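You operate a simulated robot arm through the tools that you are given. There is no shell and no other tool. Be economical: measure what you need, move in short steps, check, and stop when the job is done.

You run a simulated robot arm. Do the job below in one go: nothing can be reset, and whatever is moved stays where it is left.

JOB
Test the sap of the leaf in the red cup for nitrate.
Fine: meter knob to NITRATE and left there; press the leaf with the pestle and put that back on its spot; dip the probe, then rinse it and park it in its STORE well; the cup stays.

It is judged by the outcome, as a careful person would: the job done as asked, and still so three seconds after it is handed in. It fails if anything else is knocked over, pushed out of place, dropped, spilled or broken.

ROBOT AND FRAMES
A 6-joint arm with a two-finger parallel gripper, fixed in place. Base frame: the origin is at the foot of the arm, x ahead of it, y to its left, z up; the work surface is at about z = 0. Readings come in m, degrees, newtons and seconds.
With the tool pointing down near the work surface it reaches from about 0.14 to 0.58 m from the base axis. Its first joint turns from -66.0 to 66.0 degrees. Payload 2.1 kg.
Tool frame: the origin (TCP) lies between the finger pads and is the grasp point; the fingertips stand 0.03 m ahead of it; z points along the fingers, y is the line along which they close. The gripper opens to 0.094 m. The fingers are 0.028 m wide and 0.01 m thick; the gripper's body (0.05 by 0.096 m) begins 0.055 m behind the TCP.
Orientation is that of the tool frame in the base frame, as [roll, pitch, yaw] about the fixed x, y, z axes, in that order (R = Rz(yaw) Ry(pitch) Rx(roll)). With the fingers straight down and closing along the base's y, the tool's x points along the base's -x, its y along +y and its z along -z.

CONTROLS
- The arm moves only by the tool drive_tool. Its argument "plan" is a list of rows, each a list of 3 entries, a list of its own where there are three numbers: the shift along the base's x, y, z in units of 20 mm (1.0 is 20 mm), then the turn, a rotation vector about the base's x, y, z in units of 5 degrees (1.0 is 5 degrees), then the opening in per cent of the stroke, from 0 (shut) to 100 (fully open). In form: [[[tx, ty, tz], [wx, wy, wz], hand], ...]. A call has 1 to 12 rows; each row shifts and turns the commanded pose from where the row before left it. A call with a number of a shift or a turn outside -1 to 1 is refused whole. A row lasts 0.2 s, in which the tool goes at most 0.05 m and 8.6 degrees; a call with a longer step from one row to the next is refused whole, and so is a gripper value outside its range. A pose out of reach is approached as far as the arm can. The call stops where the force on the tool passes 50 N (or 10 N more than at its start, if that is more) or the arm is blocked; 0.2 s more then pass. The fingers move at their own pace (about 0.072 m/s each) and stop on an object; they squeeze with about 23 N. The grip force told is the motor's: it shows also when the fingers shut on nothing. Time passes only in rows, and 0.2 s behind the last, so rows that do not move let the fingers close. The reply holds the time, the measured pose of the TCP, the force on the tool along the base axes, the opening and the grip force, in the units named above and with some noise.
- Cameras (640 x 400 px; columns grow to the right, rows downward): "scene" is fixed at [0.0617, -0.3733, 0.4962]; the picture's right is [0.74, -0.67, 0.00], its down [-0.31, -0.34, -0.89] and it looks along [0.60, 0.66, -0.46] (base axes); focal length 325 px, centre (320, 200). "wrist" rides on the gripper at [0.076, 0.014, -0.103] in the tool frame; the picture's right is [-0.18, 0.98, 0.00], its down [-0.75, -0.14, -0.64] and it looks along [-0.63, -0.12, 0.77] (tool axes); focal length 243 px, centre (320, 200). There is no depth. A picture from a camera that has moved, and an enlarged one, comes with that camera's place and axes in the base frame and with its lens.
- capture(camera): a new picture of that camera. No time passes.
- inspect(camera, box): a new picture of the part [left, top, right, bottom] of that camera's present view, enlarged. No time passes.
- hand_in(): hands the job in; it is judged then, once.

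Work in short steps. Places have to be worked out from the pictures, the camera data and where the tool is seen: move nearer, look again, correct. Check each grasp and each placing, and mend what went wrong. You have 120 turns and 84 pictures in all, those below and enlarged ones among them. Open the gripper and draw the arm clear of the work before you hand the job in, unless the task says otherwise; then end with one line.

The tools are called after ">>>" as name(argument=value, ...) on one line, values as JSON. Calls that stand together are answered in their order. drive_tool: Moves the arm, as the interface text tells. Its arguments: {"type":"object","properties":{"plan":{"type":"array"}},"required":["plan"]} The other tools are called the same way: capture (camera) takes a picture; inspect (camera, box) takes an enlarged picture of a part of a camera's view; hand_in () hands the job in.

At the start:

```text
t: 0.0
tool_pos: [0.29, 0.0473, 0.3466]
ee_rot: [180.0, 0.1, 180.0]
ft_force: [-0.6, 0.7, -0.3]
opening: 0.094
finger_force: 0.1
```

scene: 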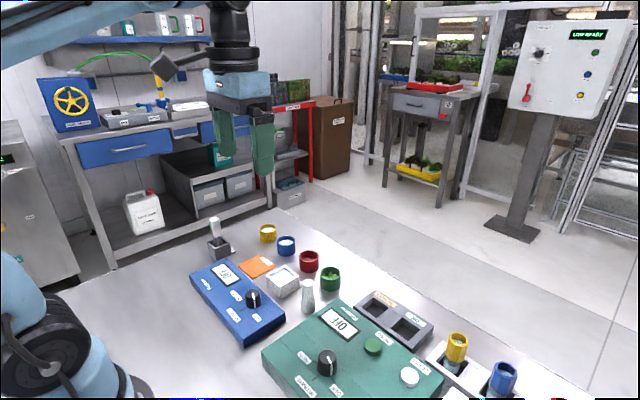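
wrist: 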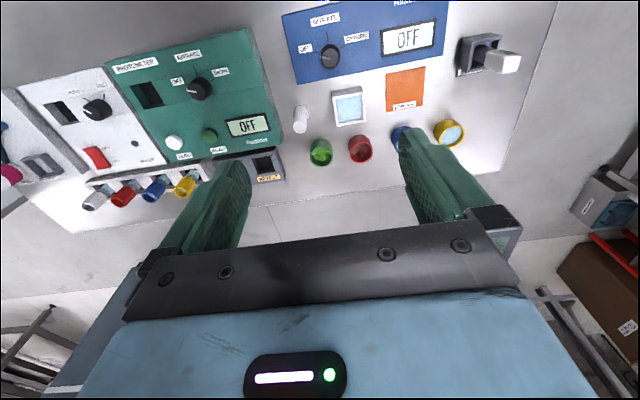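

I start by enlarging the relevant areas to identify the meter, cups, pestle, probe and wells.

>>> inspect(camera="scene", box=[180, 200, 360, 350])

>>> inspect(camera="wrist", box=[260, 0, 540, 180])

>>> inspect(camera="scene", box=[260, 280, 530, 400])

```text
2.67 times, centred on (270, 275) of scene
camera zoom: at [0.0617, -0.3733, 0.4962], right [0.74, -0.67, 0.0], down [-0.31, -0.34, -0.89], along [0.6, 0.66, -0.46], focal length 866 px, centre (453, 0)
```

zoom: 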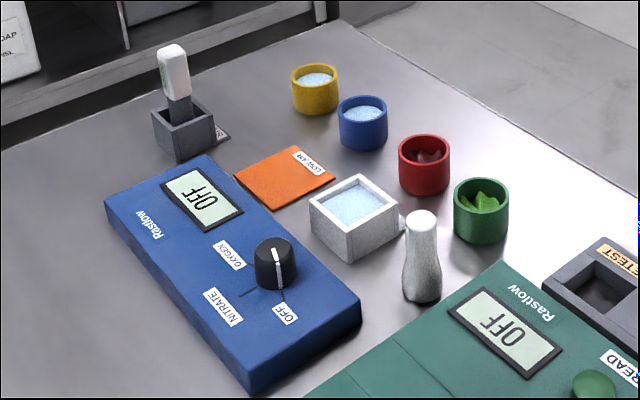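

```text
2.22 times, centred on (400, 90) of wrist
camera zoom: at [0.2158, 0.0635, 0.4511], right [0.18, 0.98, 0.0], down [0.75, -0.14, 0.64], along [0.63, -0.12, -0.77], focal length 539 px, centre (142, 444)
```

zoom: 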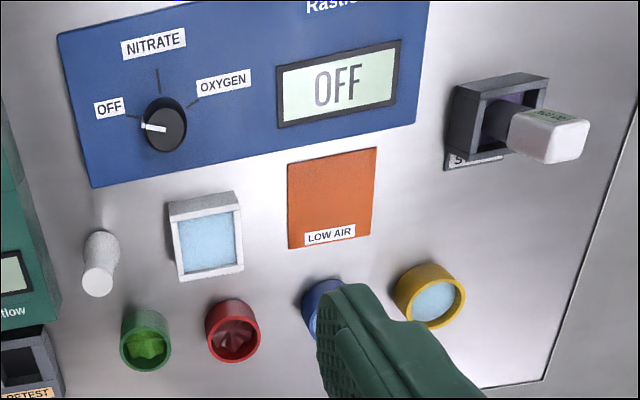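

```text
2.37 times, centred on (395, 340) of scene
camera zoom: at [0.0617, -0.3733, 0.4962], right [0.74, -0.67, 0.0], down [-0.31, -0.34, -0.89], along [0.6, 0.66, -0.46], focal length 769 px, centre (142, -132)
```

zoom: 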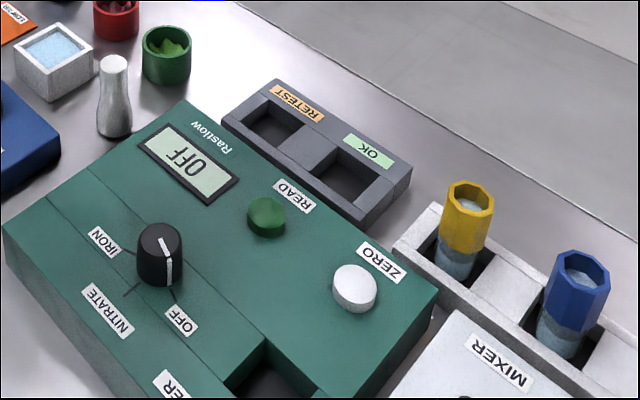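

The blue meter has the probe (OFF/NITRATE/OXYGEN). Its knob is near (0.28, 0.057). I descend above it for a closer look.

>>> drive_tool(plan=[[[-0.25, 0.2, -1], [0, 0, 0], 60], [[-0.25, 0.2, -1], [0, 0, 0], 60], [[0, 0, -1], [0, 0, 0], 60], [[0, 0, -1], [0, 0, 0], 60], [[0, 0, -1], [0, 0, 0], 60], [[0, 0, -1], [0, 0, 0], 60], [[0, 0, -1], [0, 0, 0], 60]])

>>> capture(camera="wrist")

>>> inspect(camera="wrist", box=[220, 0, 420, 125])

```text
t: 1.6
tool_pos: [0.2826, 0.0569, 0.2074]
ee_rot: [-179.9, 0.0, -180.0]
ft_force: [-0.3, 0.4, 0.0]
opening: 0.0566
finger_force: 0.0
```

```text
78 pictures are left
camera wrist: at [0.2059, 0.0727, 0.3103], right [0.18, 0.98, 0.0], down [0.75, -0.14, 0.64], along [0.63, -0.12, -0.77], focal length 243 px, centre (320, 200)
```

wrist: 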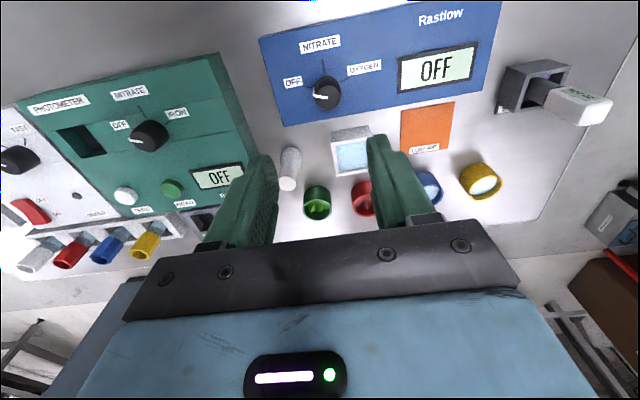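

```text
3.20 times, centred on (320, 62) of wrist
camera zoom: at [0.2059, 0.0727, 0.3103], right [0.18, 0.98, 0.0], down [0.75, -0.14, 0.64], along [0.63, -0.12, -0.77], focal length 776 px, centre (320, 640)
```

zoom: 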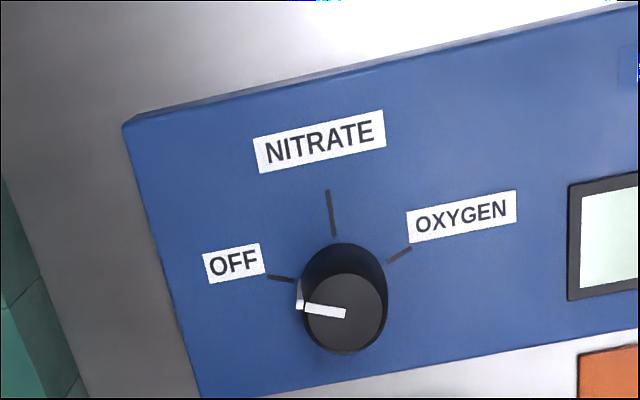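

Knob axis is about (0.282, 0.0655), turning clockwise from above by ~75° for NITRATE. I pre-turn the gripper +40° and lower to just above the knob.

>>> drive_tool(plan=[[[0, 0.43, -0.8], [0, 0, 1], 50], [[0, 0, -0.8], [0, 0, 1], 50], [[0, 0, -0.8], [0, 0, 1], 50], [[0, 0, -0.8], [0, 0, 1], 50], [[0, 0, -0.8], [0, 0, 1], 50], [[0, 0, -0.8], [0, 0, 1], 50], [[0, 0, -0.2], [0, 0, 1], 50], [[0, 0, 0], [0, 0, 1], 50]])

>>> capture(camera="wrist")

>>> inspect(camera="scene", box=[180, 200, 340, 350])

```text
t: 3.4
tool_pos: [0.2806, 0.0645, 0.1064]
ee_rot: [180.0, 0.1, -139.9]
ft_force: [0.1, 0.5, 0.4]
opening: 0.047
finger_force: 0.0
```

```text
76 pictures are left
camera wrist: at [0.2144, 0.0273, 0.2102], right [-0.49, 0.87, 0.0], down [0.67, 0.38, 0.64], along [0.56, 0.32, -0.77], focal length 243 px, centre (320, 200)
```

wrist: 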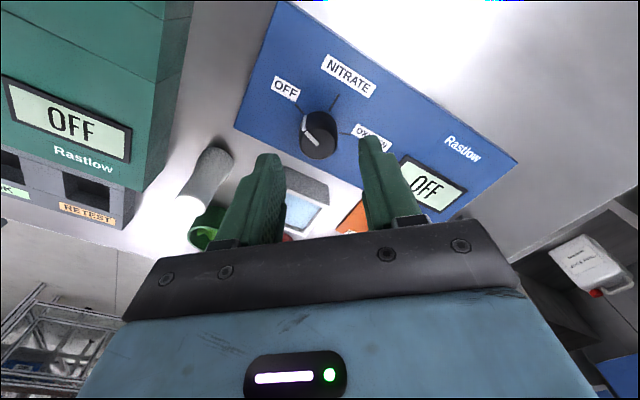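

```text
2.67 times, centred on (260, 275) of scene
camera zoom: at [0.0617, -0.3733, 0.4962], right [0.74, -0.67, 0.0], down [-0.31, -0.34, -0.89], along [0.6, 0.66, -0.46], focal length 866 px, centre (480, 0)
```

zoom: 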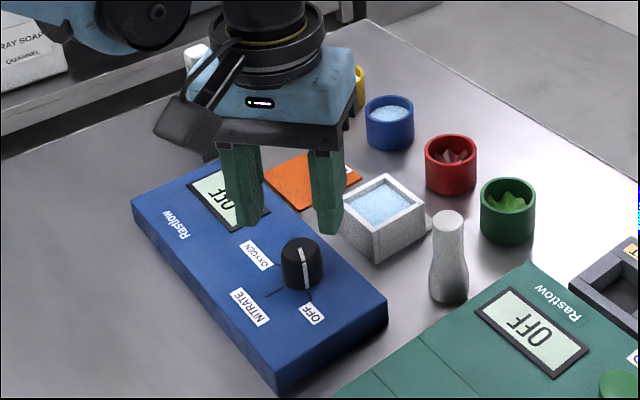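

The knob sits centred between the fingers. I go down about 36 mm and look before closing.

>>> drive_tool(plan=[[[0.12, 0.05, -0.6], [0, 0, 0], 50], [[0, 0, -0.6], [0, 0, 0], 50], [[0, 0, -0.6], [0, 0, 0], 50]])

>>> capture(camera="wrist")

>>> inspect(camera="scene", box=[180, 200, 340, 350])

```text
t: 4.2
tool_pos: [0.2837, 0.0666, 0.0712]
ee_rot: [-180.0, 0.0, -140.1]
ft_force: [-0.6, 0.9, -0.3]
opening: 0.0468
finger_force: 0.0
```

```text
74 pictures are left
camera wrist: at [0.2166, 0.0292, 0.175], right [-0.49, 0.87, 0.0], down [0.67, 0.38, 0.64], along [0.56, 0.32, -0.77], focal length 243 px, centre (320, 200)
```

wrist: 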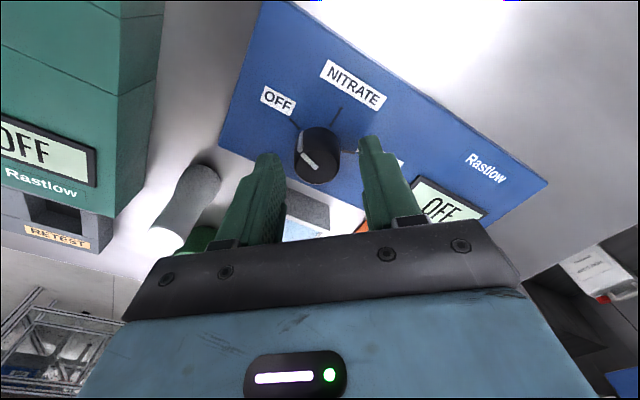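

```text
2.67 times, centred on (260, 275) of scene
camera zoom: at [0.0617, -0.3733, 0.4962], right [0.74, -0.67, 0.0], down [-0.31, -0.34, -0.89], along [0.6, 0.66, -0.46], focal length 866 px, centre (480, 0)
```

zoom: 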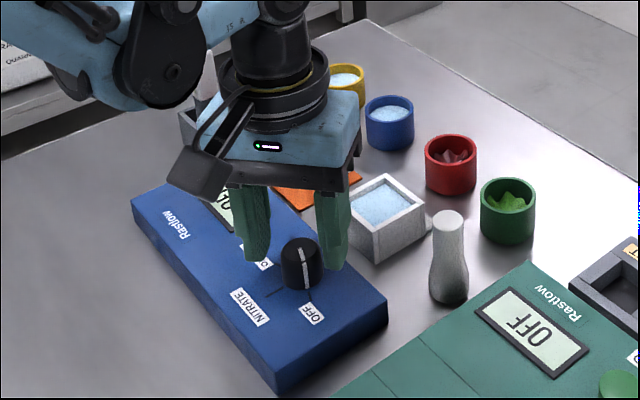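

Knob (0.281, 0.065, top ≈0.05) lies between the tips. I go 4 mm lower, centre slightly, and close.

>>> drive_tool(plan=[[[-0.12, -0.07, -0.2], [0, 0, 0], 50], [[0, 0, 0], [0, 0, 0], 0], [[0, 0, 0], [0, 0, 0], 0], [[0, 0, 0], [0, 0, 0], 0]])

>>> capture(camera="wrist")

```text
t: 5.2
tool_pos: [0.2831, 0.0633, 0.0677]
ee_rot: [-179.7, 0.0, -140.1]
ft_force: [18.8, -18.2, -13.6]
opening: 0.0284
finger_force: 45.0
```

```text
72 pictures are left
camera wrist: at [0.2149, 0.0266, 0.1711], right [-0.49, 0.87, -0.01], down [0.67, 0.38, 0.64], along [0.56, 0.31, -0.77], focal length 243 px, centre (320, 200)
```

wrist: 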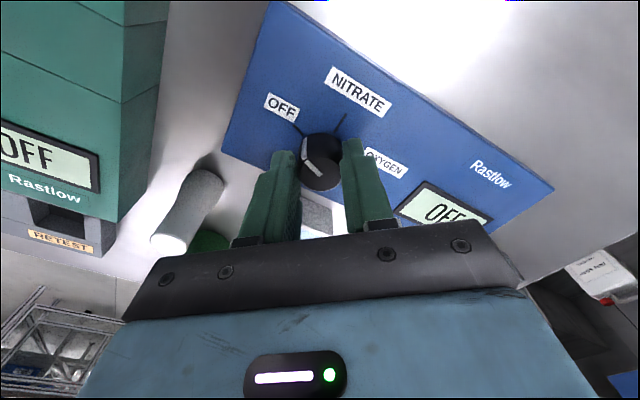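

Gripped (28 mm) but with ~26 N side load, so the knob is ~2.5 mm toward +x/−y; I relax by shifting the command.

>>> drive_tool(plan=[[[0.1, -0.1, 0], [0, 0, 0], 0], [[0.03, -0.03, 0], [0, 0, 0], 0]])

```text
t: 5.8
tool_pos: [0.2826, 0.0618, 0.0678]
ee_rot: [179.7, 0.0, -139.9]
ft_force: [-4.5, 0.4, 5.4]
opening: 0.0284
finger_force: 44.8
```

Load is now small. I turn −30° first and check.

>>> drive_tool(plan=[[[0, 0, 0], [0, 0, -1], 0], [[0, 0, 0], [0, 0, -1], 0], [[0, 0, 0], [0, 0, -1], 0], [[0, 0, 0], [0, 0, -1], 0], [[0, 0, 0], [0, 0, -1], 0], [[0, 0, 0], [0, 0, -1], 0]])

>>> inspect(camera="wrist", box=[220, 40, 420, 200])

```text
t: 7.2
tool_pos: [0.2815, 0.0639, 0.0676]
ee_rot: [179.4, -0.3, -170.1]
ft_force: [-28.2, 27.0, 1.7]
opening: 0.0283
finger_force: 45.1
```

```text
2.50 times, centred on (320, 120) of wrist
camera zoom: at [0.2062, 0.0648, 0.1711], right [0.01, 1.0, 0.01], down [0.77, -0.02, 0.64], along [0.64, 0.0, -0.77], focal length 606 px, centre (320, 400)
```

zoom: 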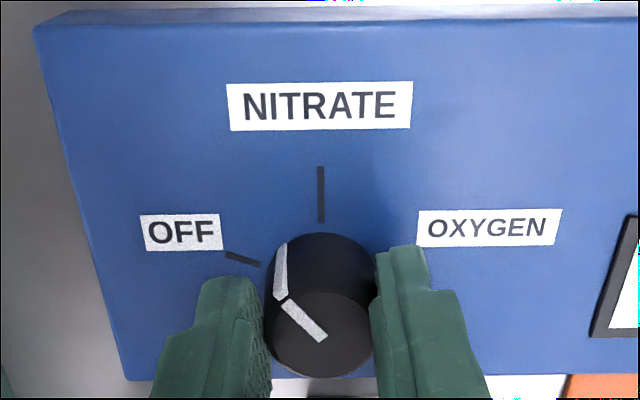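

It turned 30° toward NITRATE. I relieve the side load and turn 30° more.

>>> drive_tool(plan=[[[-0.12, 0.12, 0], [0, 0, -1], 0], [[0, 0, 0], [0, 0, -1], 0], [[0, 0, 0], [0, 0, -1], 0], [[0, 0, 0], [0, 0, -1], 0], [[0, 0, 0], [0, 0, -1], 0], [[0, 0, 0], [0, 0, -1], 0]])

>>> inspect(camera="wrist", box=[220, 40, 420, 200])

```text
t: 8.6
tool_pos: [0.2812, 0.0661, 0.0676]
ee_rot: [179.7, 0.0, 159.9]
ft_force: [6.8, 26.6, -6.5]
opening: 0.028
finger_force: 45.0
```

```text
2.50 times, centred on (320, 120) of wrist
camera zoom: at [0.2161, 0.1055, 0.1717], right [0.51, 0.86, 0.01], down [0.66, -0.4, 0.64], along [0.55, -0.32, -0.77], focal length 606 px, centre (320, 400)
```

zoom: 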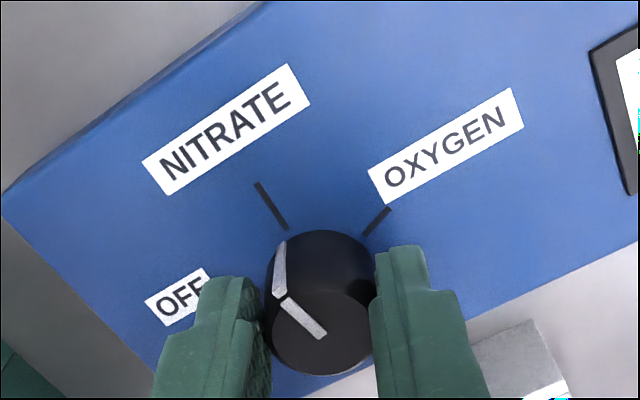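

Pointer is ~12–13° short of the NITRATE tick (which points along −x). I turn the rest.

>>> drive_tool(plan=[[[0, 0.12, 0], [0, 0, -0.9], 0], [[0, 0, 0], [0, 0, -0.9], 0], [[0, 0, 0], [0, 0, -0.8], 0], [[0, 0, 0], [0, 0, 0], 0]])

>>> inspect(camera="wrist", box=[220, 40, 420, 200])

>>> inspect(camera="scene", box=[180, 200, 340, 350])

```text
t: 9.6
tool_pos: [0.2833, 0.0666, 0.067]
ee_rot: [179.9, 0.1, 146.8]
ft_force: [13.5, 9.4, 33.2]
opening: 0.0282
finger_force: 45.4
```

```text
2.50 times, centred on (320, 120) of wrist
camera zoom: at [0.2267, 0.121, 0.1709], right [0.69, 0.72, 0.0], down [0.55, -0.53, 0.64], along [0.47, -0.44, -0.77], focal length 606 px, centre (320, 400)
```

zoom: 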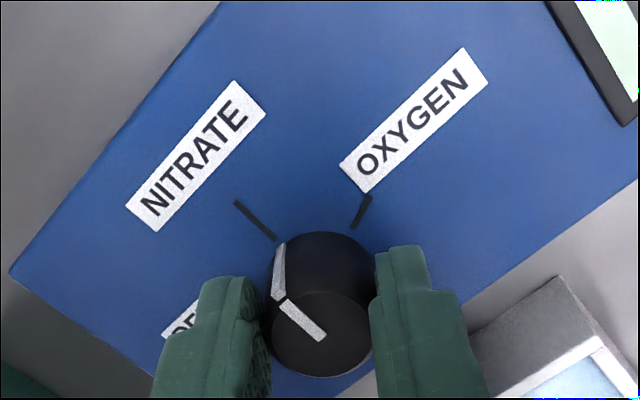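

```text
2.67 times, centred on (260, 275) of scene
camera zoom: at [0.0616, -0.3733, 0.4962], right [0.74, -0.67, 0.0], down [-0.31, -0.34, -0.89], along [0.6, 0.66, -0.46], focal length 866 px, centre (480, 0)
```

zoom: 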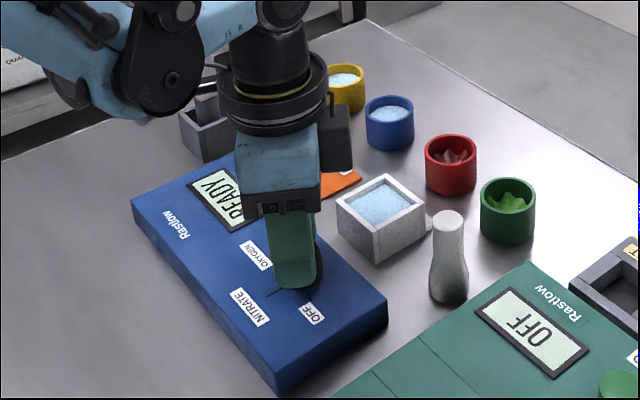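

Meter shows READY and the pointer lines up with the NITRATE tick. I release and rise.

>>> drive_tool(plan=[[[0, 0, 0], [0, 0, 0], 50], [[0, 0, 0], [0, 0, 0], 50], [[0, 0, 0.6], [0, 0, 0], 50], [[0, 0, 1], [0, 0, 0.8], 50], [[0, 0, 1], [0, 0, 1], 50], [[0, 0, 1], [0, 0, 1], 50], [[0, 0, 1], [0, 0, 1], 50], [[0, 0, 1], [0, 0, 1], 50], [[0, 0, 0.6], [0, 0, 1], 50], [[0, 0, 0], [0, 0, 0.8], 50]])

>>> capture(camera="wrist")

>>> inspect(camera="scene", box=[180, 200, 360, 350])

```text
t: 11.8
tool_pos: [0.2822, 0.0659, 0.1917]
ee_rot: [-180.0, 0.0, -179.9]
ft_force: [0.3, 0.5, 0.0]
opening: 0.047
finger_force: 0.1
```

```text
67 pictures are left
camera wrist: at [0.2056, 0.0816, 0.2958], right [0.18, 0.98, 0.0], down [0.75, -0.14, 0.64], along [0.63, -0.12, -0.77], focal length 243 px, centre (320, 200)
```

wrist: 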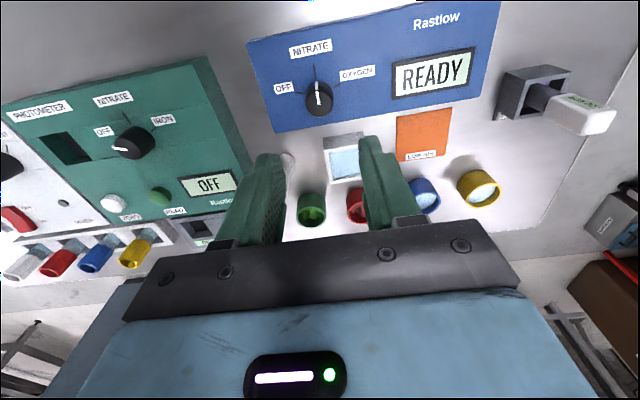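

```text
2.67 times, centred on (270, 275) of scene
camera zoom: at [0.0617, -0.3733, 0.4962], right [0.74, -0.67, 0.0], down [-0.31, -0.34, -0.89], along [0.6, 0.66, -0.46], focal length 866 px, centre (453, 0)
```

zoom: 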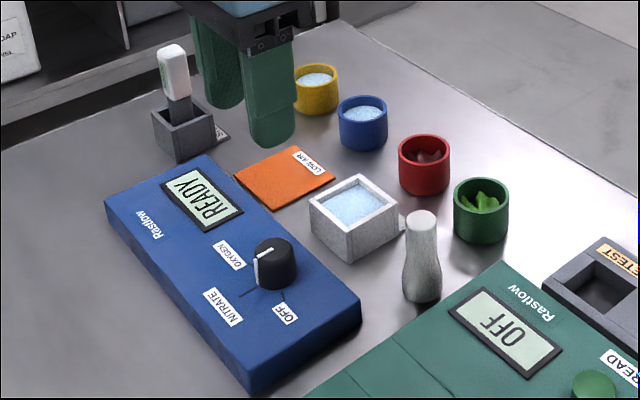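

Knob is set. Next I hover nearer the pestle to locate it and read the tub's tag.

>>> drive_tool(plan=[[[0.84, -0.66, 0], [0, 0, 0], 60], [[0.84, -0.66, 0], [0, 0, 0], 60], [[0.84, -0.66, 0], [0, 0, 0], 60], [[0.84, -0.66, 0], [0, 0, 0], 60], [[0.84, -0.66, 0], [0, 0, 0], 60]])

>>> capture(camera="wrist")

>>> inspect(camera="wrist", box=[240, 0, 480, 150])

```text
t: 13.0
tool_pos: [0.3652, 0.0014, 0.1937]
ee_rot: [-180.0, 0.0, -179.9]
ft_force: [-0.2, -0.6, 0.1]
opening: 0.0564
finger_force: 0.0
```

```text
65 pictures are left
camera wrist: at [0.2897, 0.0162, 0.2956], right [0.18, 0.98, 0.0], down [0.75, -0.14, 0.64], along [0.63, -0.12, -0.77], focal length 243 px, centre (320, 200)
```

wrist: 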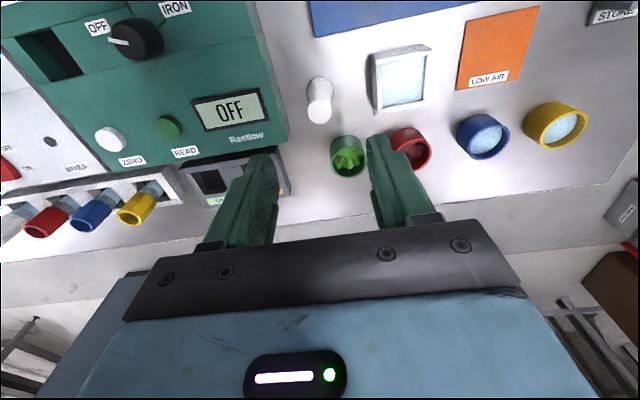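

```text
2.67 times, centred on (360, 75) of wrist
camera zoom: at [0.2897, 0.0162, 0.2956], right [0.18, 0.98, 0.0], down [0.75, -0.14, 0.64], along [0.63, -0.12, -0.77], focal length 647 px, centre (213, 533)
```

zoom: 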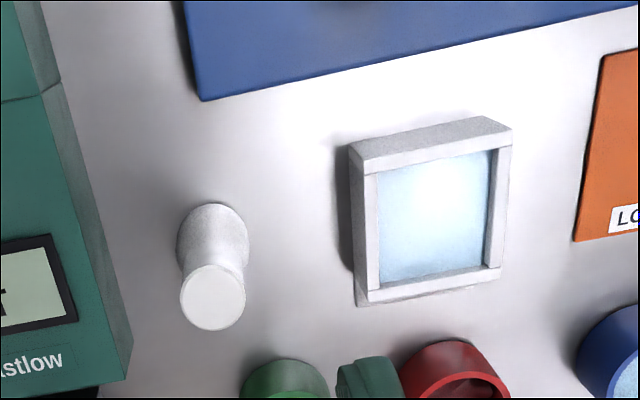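

Pestle stands at ≈(0.366, 0.001), height ≈0.075. I plan to grip only the upper handle (tips at z≈0.047) and descend partway first.

>>> drive_tool(plan=[[[0.04, 0, -1], [0, 0, 0], 48], [[0, 0, -1], [0, 0, 0], 48], [[0, 0, -1], [0, 0, 0], 48], [[0, 0, -1], [0, 0, 0], 48], [[0, 0, -0.5], [0, 0, 0], 48]])

>>> capture(camera="wrist")

>>> inspect(camera="scene", box=[240, 200, 400, 340])

```text
t: 14.2
tool_pos: [0.3662, 0.0012, 0.1021]
ee_rot: [180.0, 0.0, -180.0]
ft_force: [-0.1, 0.1, -0.4]
opening: 0.045
finger_force: 0.0
```

```text
63 pictures are left
camera wrist: at [0.2908, 0.0155, 0.2055], right [0.18, 0.98, 0.0], down [0.75, -0.14, 0.64], along [0.63, -0.12, -0.77], focal length 243 px, centre (320, 200)
```

wrist: 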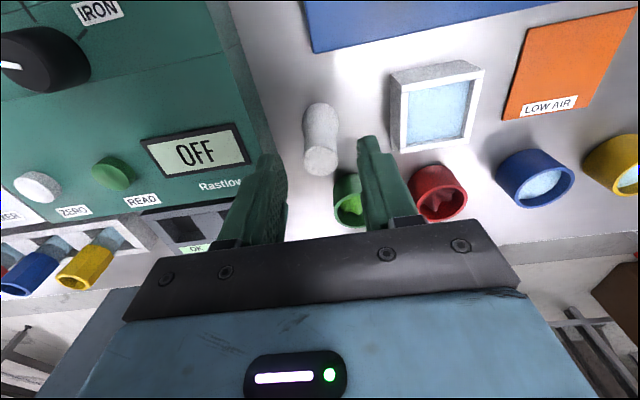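

```text
2.86 times, centred on (320, 270) of scene
camera zoom: at [0.0617, -0.3733, 0.4962], right [0.74, -0.67, 0.0], down [-0.31, -0.34, -0.89], along [0.6, 0.66, -0.46], focal length 927 px, centre (320, 0)
```

zoom: 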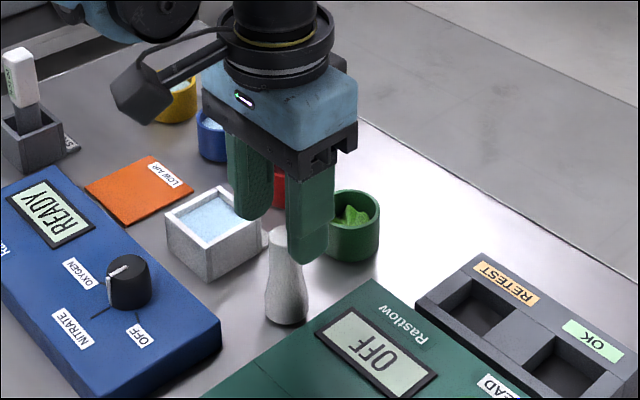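

Top of the pestle is right on axis (0.366, 0.001). Down 24 mm and close.

>>> drive_tool(plan=[[[0, 0, -0.6], [0, 0, 0], 48], [[0, 0, -0.6], [0, 0, 0], 48], [[0, 0, 0], [0, 0, 0], 0], [[0, 0, 0], [0, 0, 0], 0], [[0, 0, 0], [0, 0, 0], 0]])

>>> inspect(camera="scene", box=[240, 200, 400, 340])

```text
t: 15.4
tool_pos: [0.3662, -0.0006, 0.0777]
ee_rot: [-179.9, 0.1, 180.0]
ft_force: [0.1, -0.2, 0.4]
opening: 0.0217
finger_force: 23.0
```

```text
2.86 times, centred on (320, 270) of scene
camera zoom: at [0.0617, -0.3733, 0.4962], right [0.74, -0.67, 0.0], down [-0.31, -0.34, -0.89], along [0.6, 0.66, -0.46], focal length 927 px, centre (320, 0)
```

zoom: 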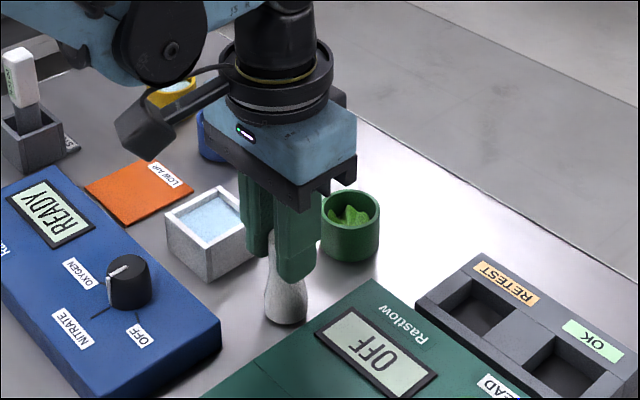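

Gripped at 22 mm. I lift straight up ~0.1 m and look for the red cup.

>>> drive_tool(plan=[[[0, 0, 0.5], [0, 0, 0], 0], [[0, 0, 1], [0, 0, 0], 0], [[0, 0, 1], [0, 0, 0], 0], [[0, 0, 1], [0, 0, 0], 0], [[0, 0, 1], [0, 0, 0], 0], [[0, 0, 0.5], [0, 0, 0], 0]])

>>> capture(camera="wrist")

>>> inspect(camera="scene", box=[220, 180, 380, 320])

```text
t: 16.8
tool_pos: [0.3671, 0.0002, 0.1786]
ee_rot: [-179.9, 0.0, -180.0]
ft_force: [0.1, -0.7, -0.2]
opening: 0.0221
finger_force: 23.1
```

```text
60 pictures are left
camera wrist: at [0.2922, 0.0156, 0.2821], right [0.18, 0.98, 0.0], down [0.75, -0.14, 0.64], along [0.63, -0.12, -0.77], focal length 243 px, centre (320, 200)
```

wrist: 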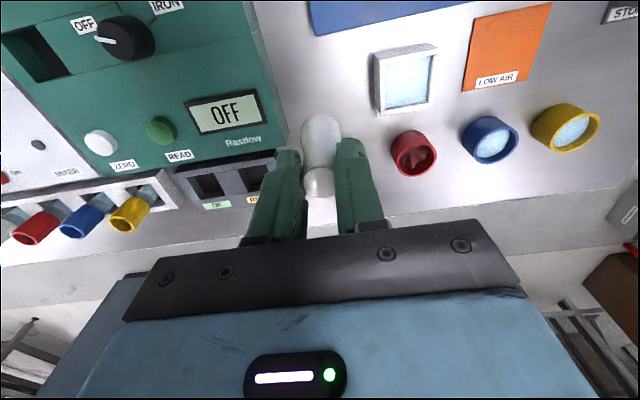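

```text
2.86 times, centred on (300, 250) of scene
camera zoom: at [0.0617, -0.3733, 0.4962], right [0.74, -0.67, 0.0], down [-0.31, -0.34, -0.89], along [0.6, 0.66, -0.46], focal length 927 px, centre (377, 57)
```

zoom: 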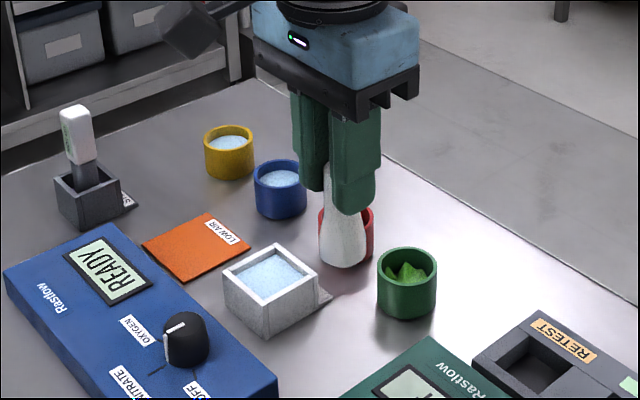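

Red cup rim centre ≈(0.451, 0.096, z≈0.035). I carry the pestle over it at this height.

>>> drive_tool(plan=[[[0.7, 0.8, 0], [0, 0, 0], 0], [[0.7, 0.8, 0], [0, 0, 0], 0], [[0.7, 0.8, 0], [0, 0, 0], 0], [[0.7, 0.8, 0], [0, 0, 0], 0], [[0.7, 0.8, 0], [0, 0, 0], 0], [[0.7, 0.8, 0], [0, 0, 0], 0], [[0, 0, 0], [0, 0, 0], 0]])

>>> capture(camera="wrist")

>>> inspect(camera="scene", box=[240, 160, 400, 300])

```text
t: 18.4
tool_pos: [0.4516, 0.0972, 0.1777]
ee_rot: [-179.9, 0.0, 179.9]
ft_force: [0.0, -0.6, -0.5]
opening: 0.0221
finger_force: 23.3
```

```text
58 pictures are left
camera wrist: at [0.3758, 0.1121, 0.2814], right [0.18, 0.98, 0.0], down [0.75, -0.14, 0.64], along [0.63, -0.12, -0.77], focal length 243 px, centre (320, 200)
```

wrist: 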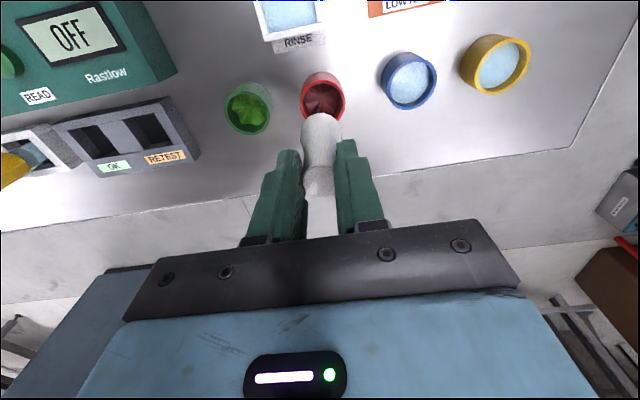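

```text
2.86 times, centred on (320, 230) of scene
camera zoom: at [0.0617, -0.3732, 0.4962], right [0.74, -0.67, 0.0], down [-0.31, -0.34, -0.89], along [0.6, 0.66, -0.46], focal length 927 px, centre (320, 114)
```

zoom: 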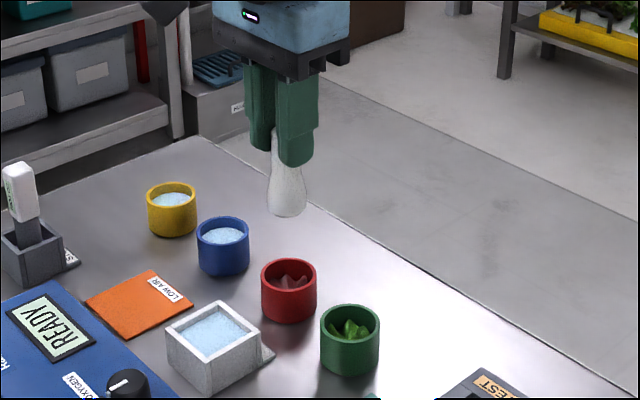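

White tub is labelled RINSE – good. I lower so the pestle bottom is ~2 cm above the rim and refine.

>>> drive_tool(plan=[[[0, 0.12, -0.8], [0, 0, 0], 0], [[0, 0, -0.8], [0, 0, 0], 0], [[0, 0, -0.7], [0, 0, 0], 0], [[0, 0, 0], [0, 0, 0], 0]])

>>> inspect(camera="wrist", box=[240, 60, 400, 200])

>>> inspect(camera="scene", box=[270, 200, 350, 270])

```text
t: 19.4
tool_pos: [0.45, 0.0994, 0.1303]
ee_rot: [180.0, 0.0, 180.0]
ft_force: [-0.7, -0.4, -1.7]
opening: 0.022
finger_force: 22.9
```

```text
2.86 times, centred on (320, 130) of wrist
camera zoom: at [0.3741, 0.1149, 0.2346], right [0.18, 0.98, 0.0], down [0.75, -0.14, 0.64], along [0.63, -0.12, -0.77], focal length 693 px, centre (320, 400)
```

zoom: 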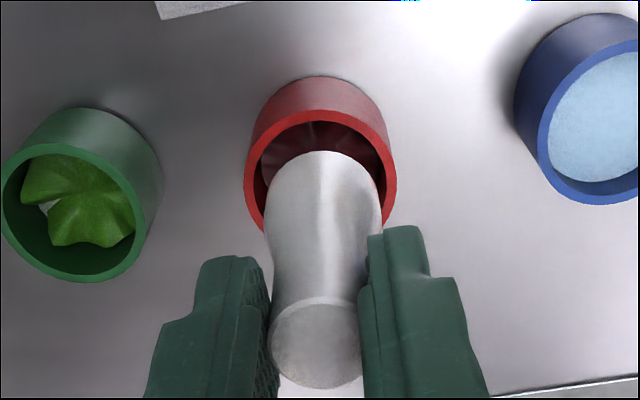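

```text
5.71 times, centred on (310, 235) of scene
camera zoom: at [0.0617, -0.3733, 0.4962], right [0.74, -0.67, 0.0], down [-0.31, -0.34, -0.89], along [0.6, 0.66, -0.46], focal length 1855 px, centre (377, 0)
```

zoom: 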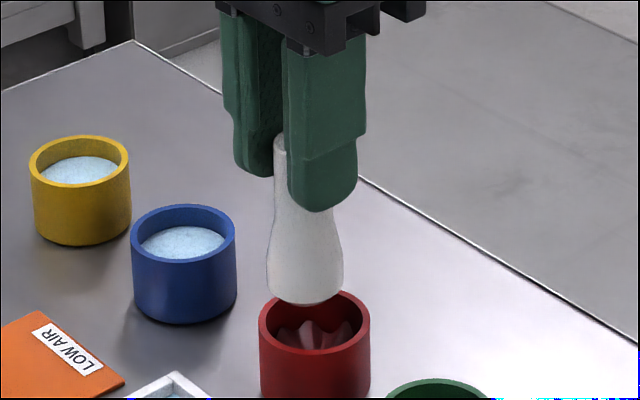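

Cup centre is about 4 mm farther in +x and 1.5 mm in −y than the pestle. I shift and re-check.

>>> drive_tool(plan=[[[0.2, -0.08, 0], [0, 0, 0], 0], [[0, 0, -0.3], [0, 0, 0], 0], [[0, 0, 0], [0, 0, 0], 0]])

>>> inspect(camera="wrist", box=[240, 60, 400, 200])

>>> inspect(camera="scene", box=[270, 200, 350, 270])

```text
t: 20.2
tool_pos: [0.4532, 0.097, 0.1249]
ee_rot: [-180.0, 0.1, -180.0]
ft_force: [-0.4, -0.8, -0.6]
opening: 0.0218
finger_force: 22.8
```

```text
2.86 times, centred on (320, 130) of wrist
camera zoom: at [0.3784, 0.1123, 0.2289], right [0.18, 0.98, 0.0], down [0.75, -0.14, 0.64], along [0.63, -0.12, -0.77], focal length 693 px, centre (320, 400)
```

zoom: 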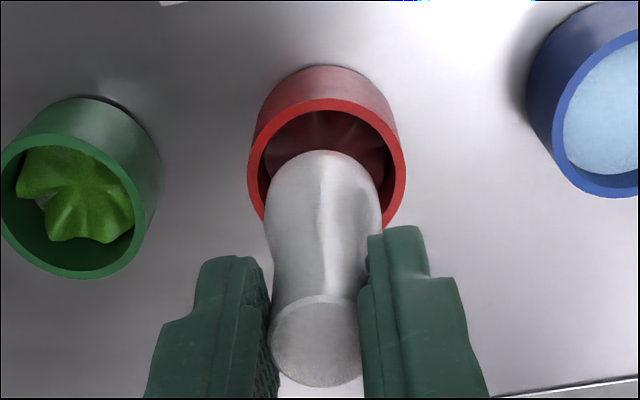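

```text
5.71 times, centred on (310, 235) of scene
camera zoom: at [0.0617, -0.3733, 0.4962], right [0.74, -0.67, 0.0], down [-0.31, -0.34, -0.89], along [0.6, 0.66, -0.46], focal length 1855 px, centre (377, 0)
```

zoom: 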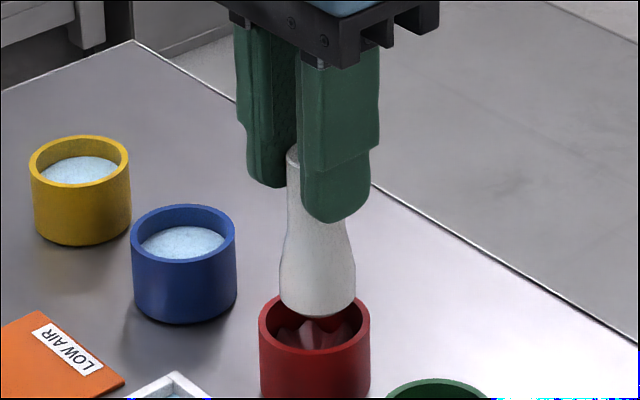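

Aligned within a millimetre. I descend into the cup in small guarded steps.

>>> drive_tool(plan=[[[-0.03, 0.03, -0.4], [0, 0, 0], 0], [[0, 0, -0.4], [0, 0, 0], 0], [[0, 0, -0.4], [0, 0, 0], 0], [[0, 0, 0], [0, 0, 0], 0]])

>>> inspect(camera="wrist", box=[240, 60, 400, 200])

>>> inspect(camera="scene", box=[270, 200, 350, 270])

```text
t: 21.2
tool_pos: [0.4526, 0.0977, 0.1029]
ee_rot: [-180.0, 0.1, 179.9]
ft_force: [-0.2, -0.5, -1.3]
opening: 0.0217
finger_force: 22.7
```

```text
2.86 times, centred on (320, 130) of wrist
camera zoom: at [0.3775, 0.1126, 0.2053], right [0.18, 0.98, 0.0], down [0.75, -0.14, 0.64], along [0.63, -0.12, -0.77], focal length 693 px, centre (320, 400)
```

zoom: 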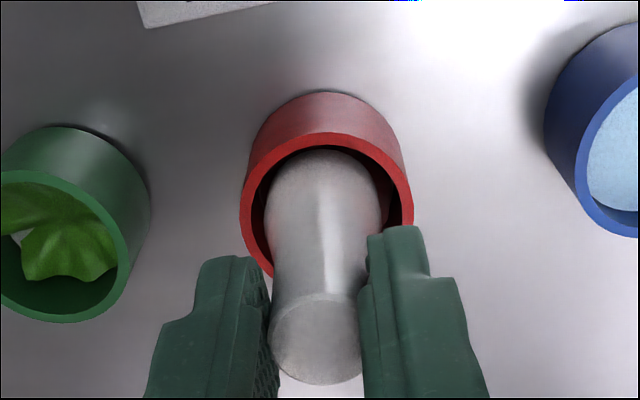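

```text
5.71 times, centred on (310, 235) of scene
camera zoom: at [0.0617, -0.3733, 0.4962], right [0.74, -0.67, 0.0], down [-0.31, -0.34, -0.89], along [0.6, 0.66, -0.46], focal length 1855 px, centre (377, 0)
```

zoom: 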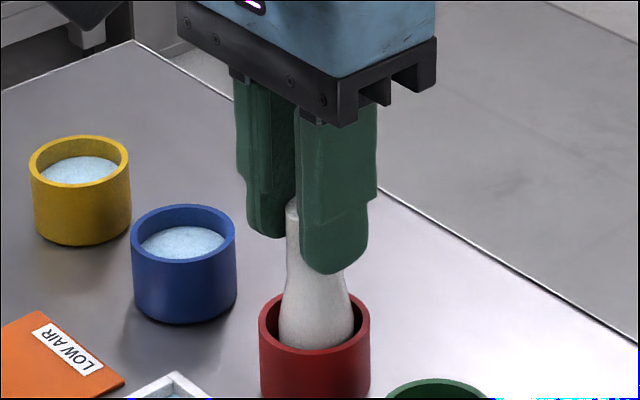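

Pestle is inside and centred. Continuing down onto the leaf.

>>> drive_tool(plan=[[[0, 0, -0.25], [0, 0, 0], 0], [[0, 0, -0.25], [0, 0, 0], 0], [[0, 0, -0.2], [0, 0, 0], 0], [[0, 0, 0], [0, 0, 0], 0]])

```text
t: 22.2
tool_pos: [0.4538, 0.0979, 0.0879]
ee_rot: [-180.0, 0.1, 179.9]
ft_force: [1.1, -0.3, 12.0]
opening: 0.0219
finger_force: 22.4
```

Contact, 12 N. I press a bit further and hold.

>>> drive_tool(plan=[[[0, 0, -0.1], [0, 0, 0], 0], [[0, 0, -0.05], [0, 0, 0], 0], [[0, 0, 0], [0, 0, 0], 0], [[0, 0, 0], [0, 0, 0], 0], [[0, 0, 0], [0, 0, 0], 0]])

>>> inspect(camera="scene", box=[270, 200, 350, 270])

```text
t: 23.4
tool_pos: [0.4535, 0.0974, 0.0856]
ee_rot: [-179.9, 0.0, 179.9]
ft_force: [0.9, 4.6, 40.0]
opening: 0.0215
finger_force: 23.4
```

```text
5.71 times, centred on (310, 235) of scene
camera zoom: at [0.0615, -0.3733, 0.4962], right [0.74, -0.67, 0.0], down [-0.31, -0.34, -0.89], along [0.6, 0.66, -0.46], focal length 1855 px, centre (377, 0)
```

zoom: 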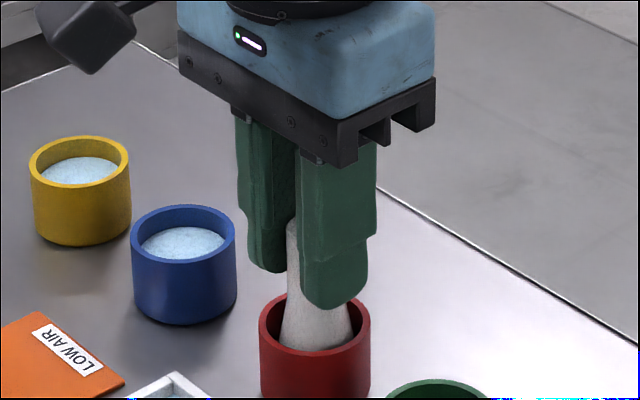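

40 N press held. I lift straight out and look at the leaf and grip.

>>> drive_tool(plan=[[[0, 0, 0.4], [0, 0, 0], 0], [[0, 0, 0.6], [0, 0, 0], 0], [[0, 0, 0.8], [0, 0, 0], 0], [[0, 0, 1], [0, 0, 0], 0], [[0, 0, 1], [0, 0, 0], 0], [[0, 0, 0.8], [0, 0, 0], 0]])

>>> inspect(camera="scene", box=[270, 180, 370, 260])

>>> inspect(camera="wrist", box=[240, 60, 400, 200])

```text
t: 24.8
tool_pos: [0.4528, 0.0978, 0.1777]
ee_rot: [-180.0, 0.0, 180.0]
ft_force: [-0.1, 0.5, -1.8]
opening: 0.0219
finger_force: 22.7
```

```text
5.00 times, centred on (320, 220) of scene
camera zoom: at [0.0617, -0.3733, 0.4962], right [0.74, -0.67, 0.0], down [-0.31, -0.34, -0.89], along [0.6, 0.66, -0.46], focal length 1623 px, centre (320, 100)
```

zoom: 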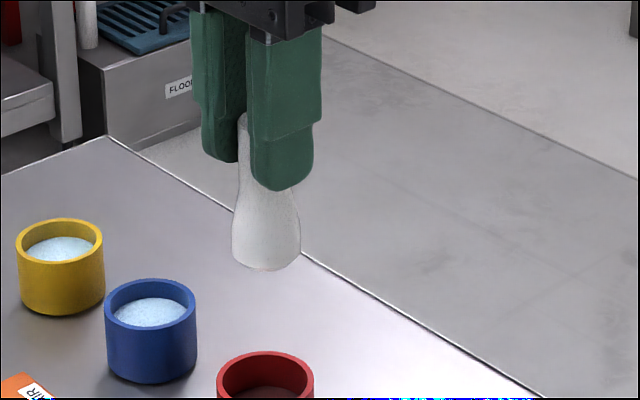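

```text
2.86 times, centred on (320, 130) of wrist
camera zoom: at [0.3788, 0.1129, 0.2811], right [0.18, 0.98, 0.0], down [0.75, -0.14, 0.64], along [0.63, -0.12, -0.77], focal length 693 px, centre (320, 400)
```

zoom: 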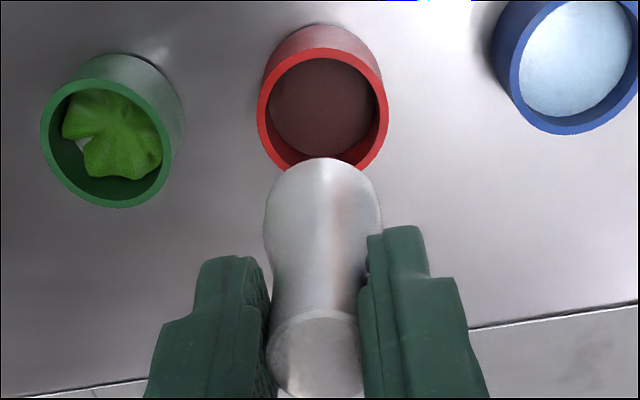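

Leaf is crushed to sap. I carry the pestle back above its spot (0.3665, 0.0).

>>> drive_tool(plan=[[[-0.72, -0.81, 0], [0, 0, 0], 0], [[-0.72, -0.81, 0], [0, 0, 0], 0], [[-0.72, -0.81, 0], [0, 0, 0], 0], [[-0.72, -0.81, 0], [0, 0, 0], 0], [[-0.72, -0.81, 0], [0, 0, 0], 0], [[-0.72, -0.81, 0], [0, 0, 0], 0], [[0, 0, -1], [0, 0, 0], 0], [[0, 0, -1], [0, 0, 0], 0], [[0, 0, -1], [0, 0, 0], 0], [[0, 0, -1], [0, 0, 0], 0], [[0, 0, -0.3], [0, 0, 0], 0], [[0, 0, 0], [0, 0, 0], 0]])

>>> inspect(camera="scene", box=[240, 200, 400, 340])

>>> capture(camera="wrist")

```text
t: 27.4
tool_pos: [0.3666, 0.0027, 0.0897]
ee_rot: [-179.9, -0.1, -179.9]
ft_force: [-0.1, 0.4, -1.4]
opening: 0.0218
finger_force: 23.4
```

```text
2.86 times, centred on (320, 270) of scene
camera zoom: at [0.0617, -0.3733, 0.4962], right [0.74, -0.67, 0.0], down [-0.31, -0.34, -0.89], along [0.6, 0.66, -0.46], focal length 927 px, centre (320, 0)
```

zoom: 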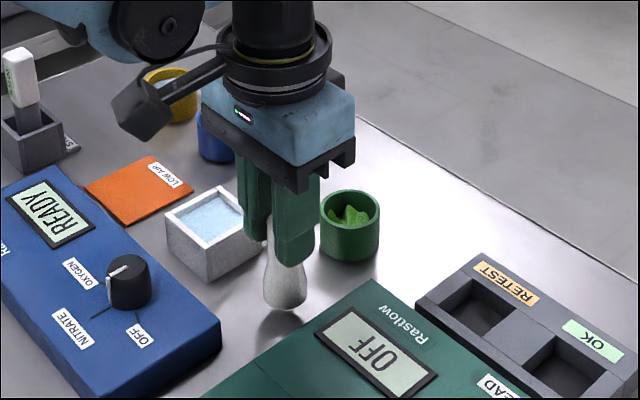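

```text
46 pictures are left
camera wrist: at [0.2911, 0.0176, 0.1933], right [0.18, 0.98, 0.0], down [0.75, -0.14, 0.64], along [0.63, -0.12, -0.77], focal length 243 px, centre (320, 200)
```

wrist: 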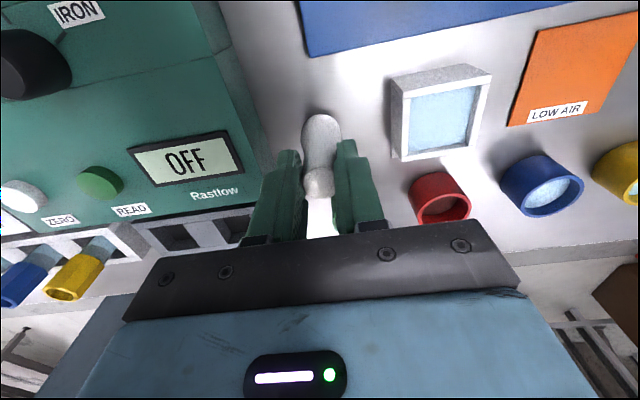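

Position is nearly right; y should be ~2 mm lower. I correct and lower gently to contact.

>>> drive_tool(plan=[[[0, -0.1, -0.25], [0, 0, 0], 0], [[0, 0, -0.15], [0, 0, 0], 0], [[0, 0, -0.1], [0, 0, 0], 0], [[0, 0, 0], [0, 0, 0], 0]])

```text
t: 28.4
tool_pos: [0.3672, -0.0014, 0.0802]
ee_rot: [-179.9, 0.0, -179.9]
ft_force: [-0.6, -0.1, -1.1]
opening: 0.0218
finger_force: 22.9
```

>>> drive_tool(plan=[[[0, 0, -0.05], [0, 0, 0], 0], [[0, 0, -0.05], [0, 0, 0], 0], [[0, 0, 0], [0, 0, 0], 0]])

>>> inspect(camera="scene", box=[280, 230, 360, 300])

```text
t: 29.2
tool_pos: [0.369, -0.0008, 0.0768]
ee_rot: [-179.9, 0.0, -180.0]
ft_force: [-1.5, -2.0, 10.1]
opening: 0.0222
finger_force: 23.3
```

```text
5.71 times, centred on (320, 265) of scene
camera zoom: at [0.0617, -0.3733, 0.4962], right [0.74, -0.67, 0.0], down [-0.31, -0.34, -0.89], along [0.6, 0.66, -0.46], focal length 1855 px, centre (320, -171)
```

zoom: 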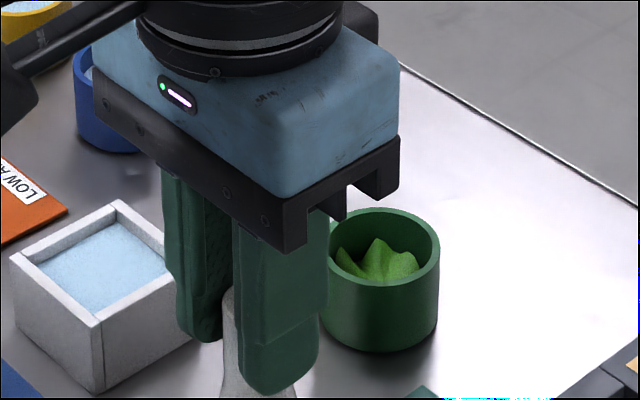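

Contact felt (10 N). I back off a hair, release, and rise.

>>> drive_tool(plan=[[[0, 0, 0.03], [0, 0, 0], 0], [[0, 0, 0], [0, 0, 0], 48], [[0, 0, 0], [0, 0, 0], 48], [[0, 0, 0.5], [0, 0, 0], 48], [[0, 0, 1], [0, 0, 0], 48], [[0, 0, 1], [0, 0, 0], 48], [[0, 0, 1], [0, 0, 0], 48], [[0, 0, 1], [0, 0, 0], 48], [[0, 0, 1], [0, 0, 0], 48]])

>>> inspect(camera="scene", box=[180, 200, 360, 350])

```text
t: 31.2
tool_pos: [0.3673, -0.0022, 0.1902]
ee_rot: [180.0, 0.0, -180.0]
ft_force: [0.4, 0.1, -0.1]
opening: 0.0451
finger_force: 0.1
```

```text
2.67 times, centred on (270, 275) of scene
camera zoom: at [0.0617, -0.3733, 0.4962], right [0.74, -0.67, 0.0], down [-0.31, -0.34, -0.89], along [0.6, 0.66, -0.46], focal length 866 px, centre (453, 0)
```

zoom: 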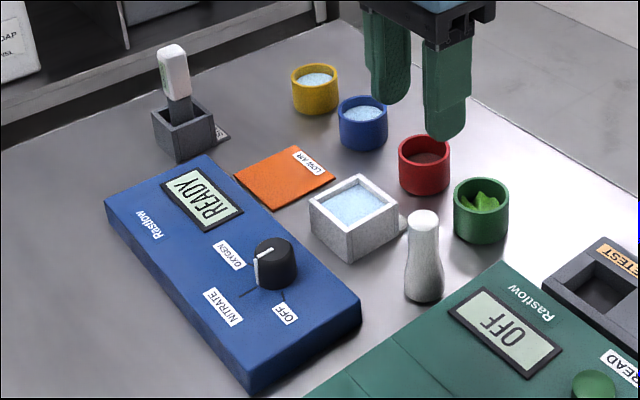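

Pestle is back on its spot (within ~2 mm) and upright. Next: the probe at about (0.325, 0.29), top ≈0.10. I travel toward it at z=0.19.

>>> drive_tool(plan=[[[-0.15, 1, 0], [0, 0, 0], 48], [[-0.15, 1, 0], [0, 0, 0], 48], [[-0.15, 1, 0], [0, 0, 0], 48], [[-0.15, 1, 0], [0, 0, 0], 48], [[-0.15, 1, 0], [0, 0, 0], 48], [[-0.15, 1, 0], [0, 0, 0], 48], [[-0.15, 1, 0], [0, 0, 0], 48], [[-0.15, 1, 0], [0, 0, 0], 48], [[-0.15, 1, 0], [0, 0, 0], 48], [[-0.15, 1, 0], [0, 0, 0], 48], [[-0.15, 1, 0], [0, 0, 0], 48], [[-0.15, 1, 0], [0, 0, 0], 48]])

>>> drive_tool(plan=[[[-0.1, 1, 0], [0, 0, 0], 48], [[-0.1, 1, 0], [0, 0, 0], 48], [[-0.1, 0.5, 0], [0, 0, 0], 48], [[0, 0, 0], [0, 0, 0], 48]])

>>> capture(camera="wrist")

>>> inspect(camera="scene", box=[160, 170, 280, 270])

```text
t: 33.8
tool_pos: [0.3312, 0.238, 0.1903]
ee_rot: [-179.9, 0.1, -180.0]
ft_force: [-0.4, 0.0, -0.5]
opening: 0.0451
finger_force: 0.0
```

```text
t: 34.8
tool_pos: [0.3262, 0.29, 0.1888]
ee_rot: [-180.0, 0.1, 180.0]
ft_force: [1.0, 0.5, 0.4]
opening: 0.0451
finger_force: 0.1
```

```text
43 pictures are left
camera wrist: at [0.2503, 0.3056, 0.2919], right [0.18, 0.98, 0.0], down [0.75, -0.14, 0.64], along [0.63, -0.12, -0.77], focal length 243 px, centre (320, 200)
```

wrist: 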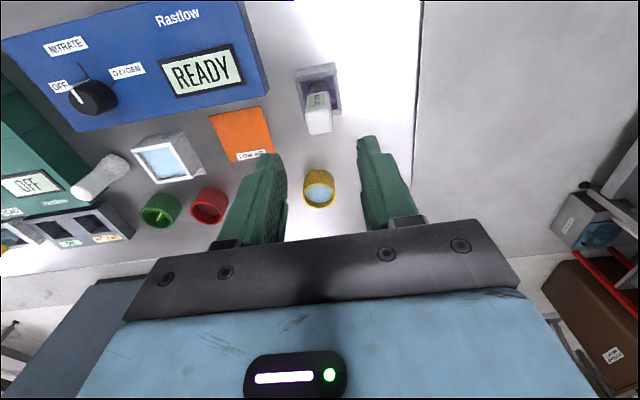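

```text
4.00 times, centred on (220, 220) of scene
camera zoom: at [0.0617, -0.3732, 0.4962], right [0.74, -0.67, 0.0], down [-0.31, -0.34, -0.89], along [0.6, 0.66, -0.46], focal length 1298 px, centre (720, 120)
```

zoom: 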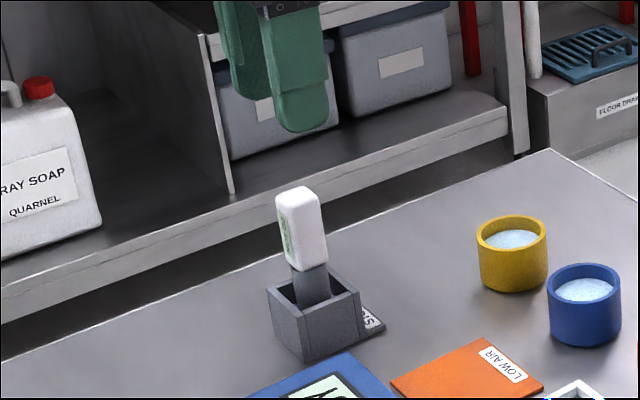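

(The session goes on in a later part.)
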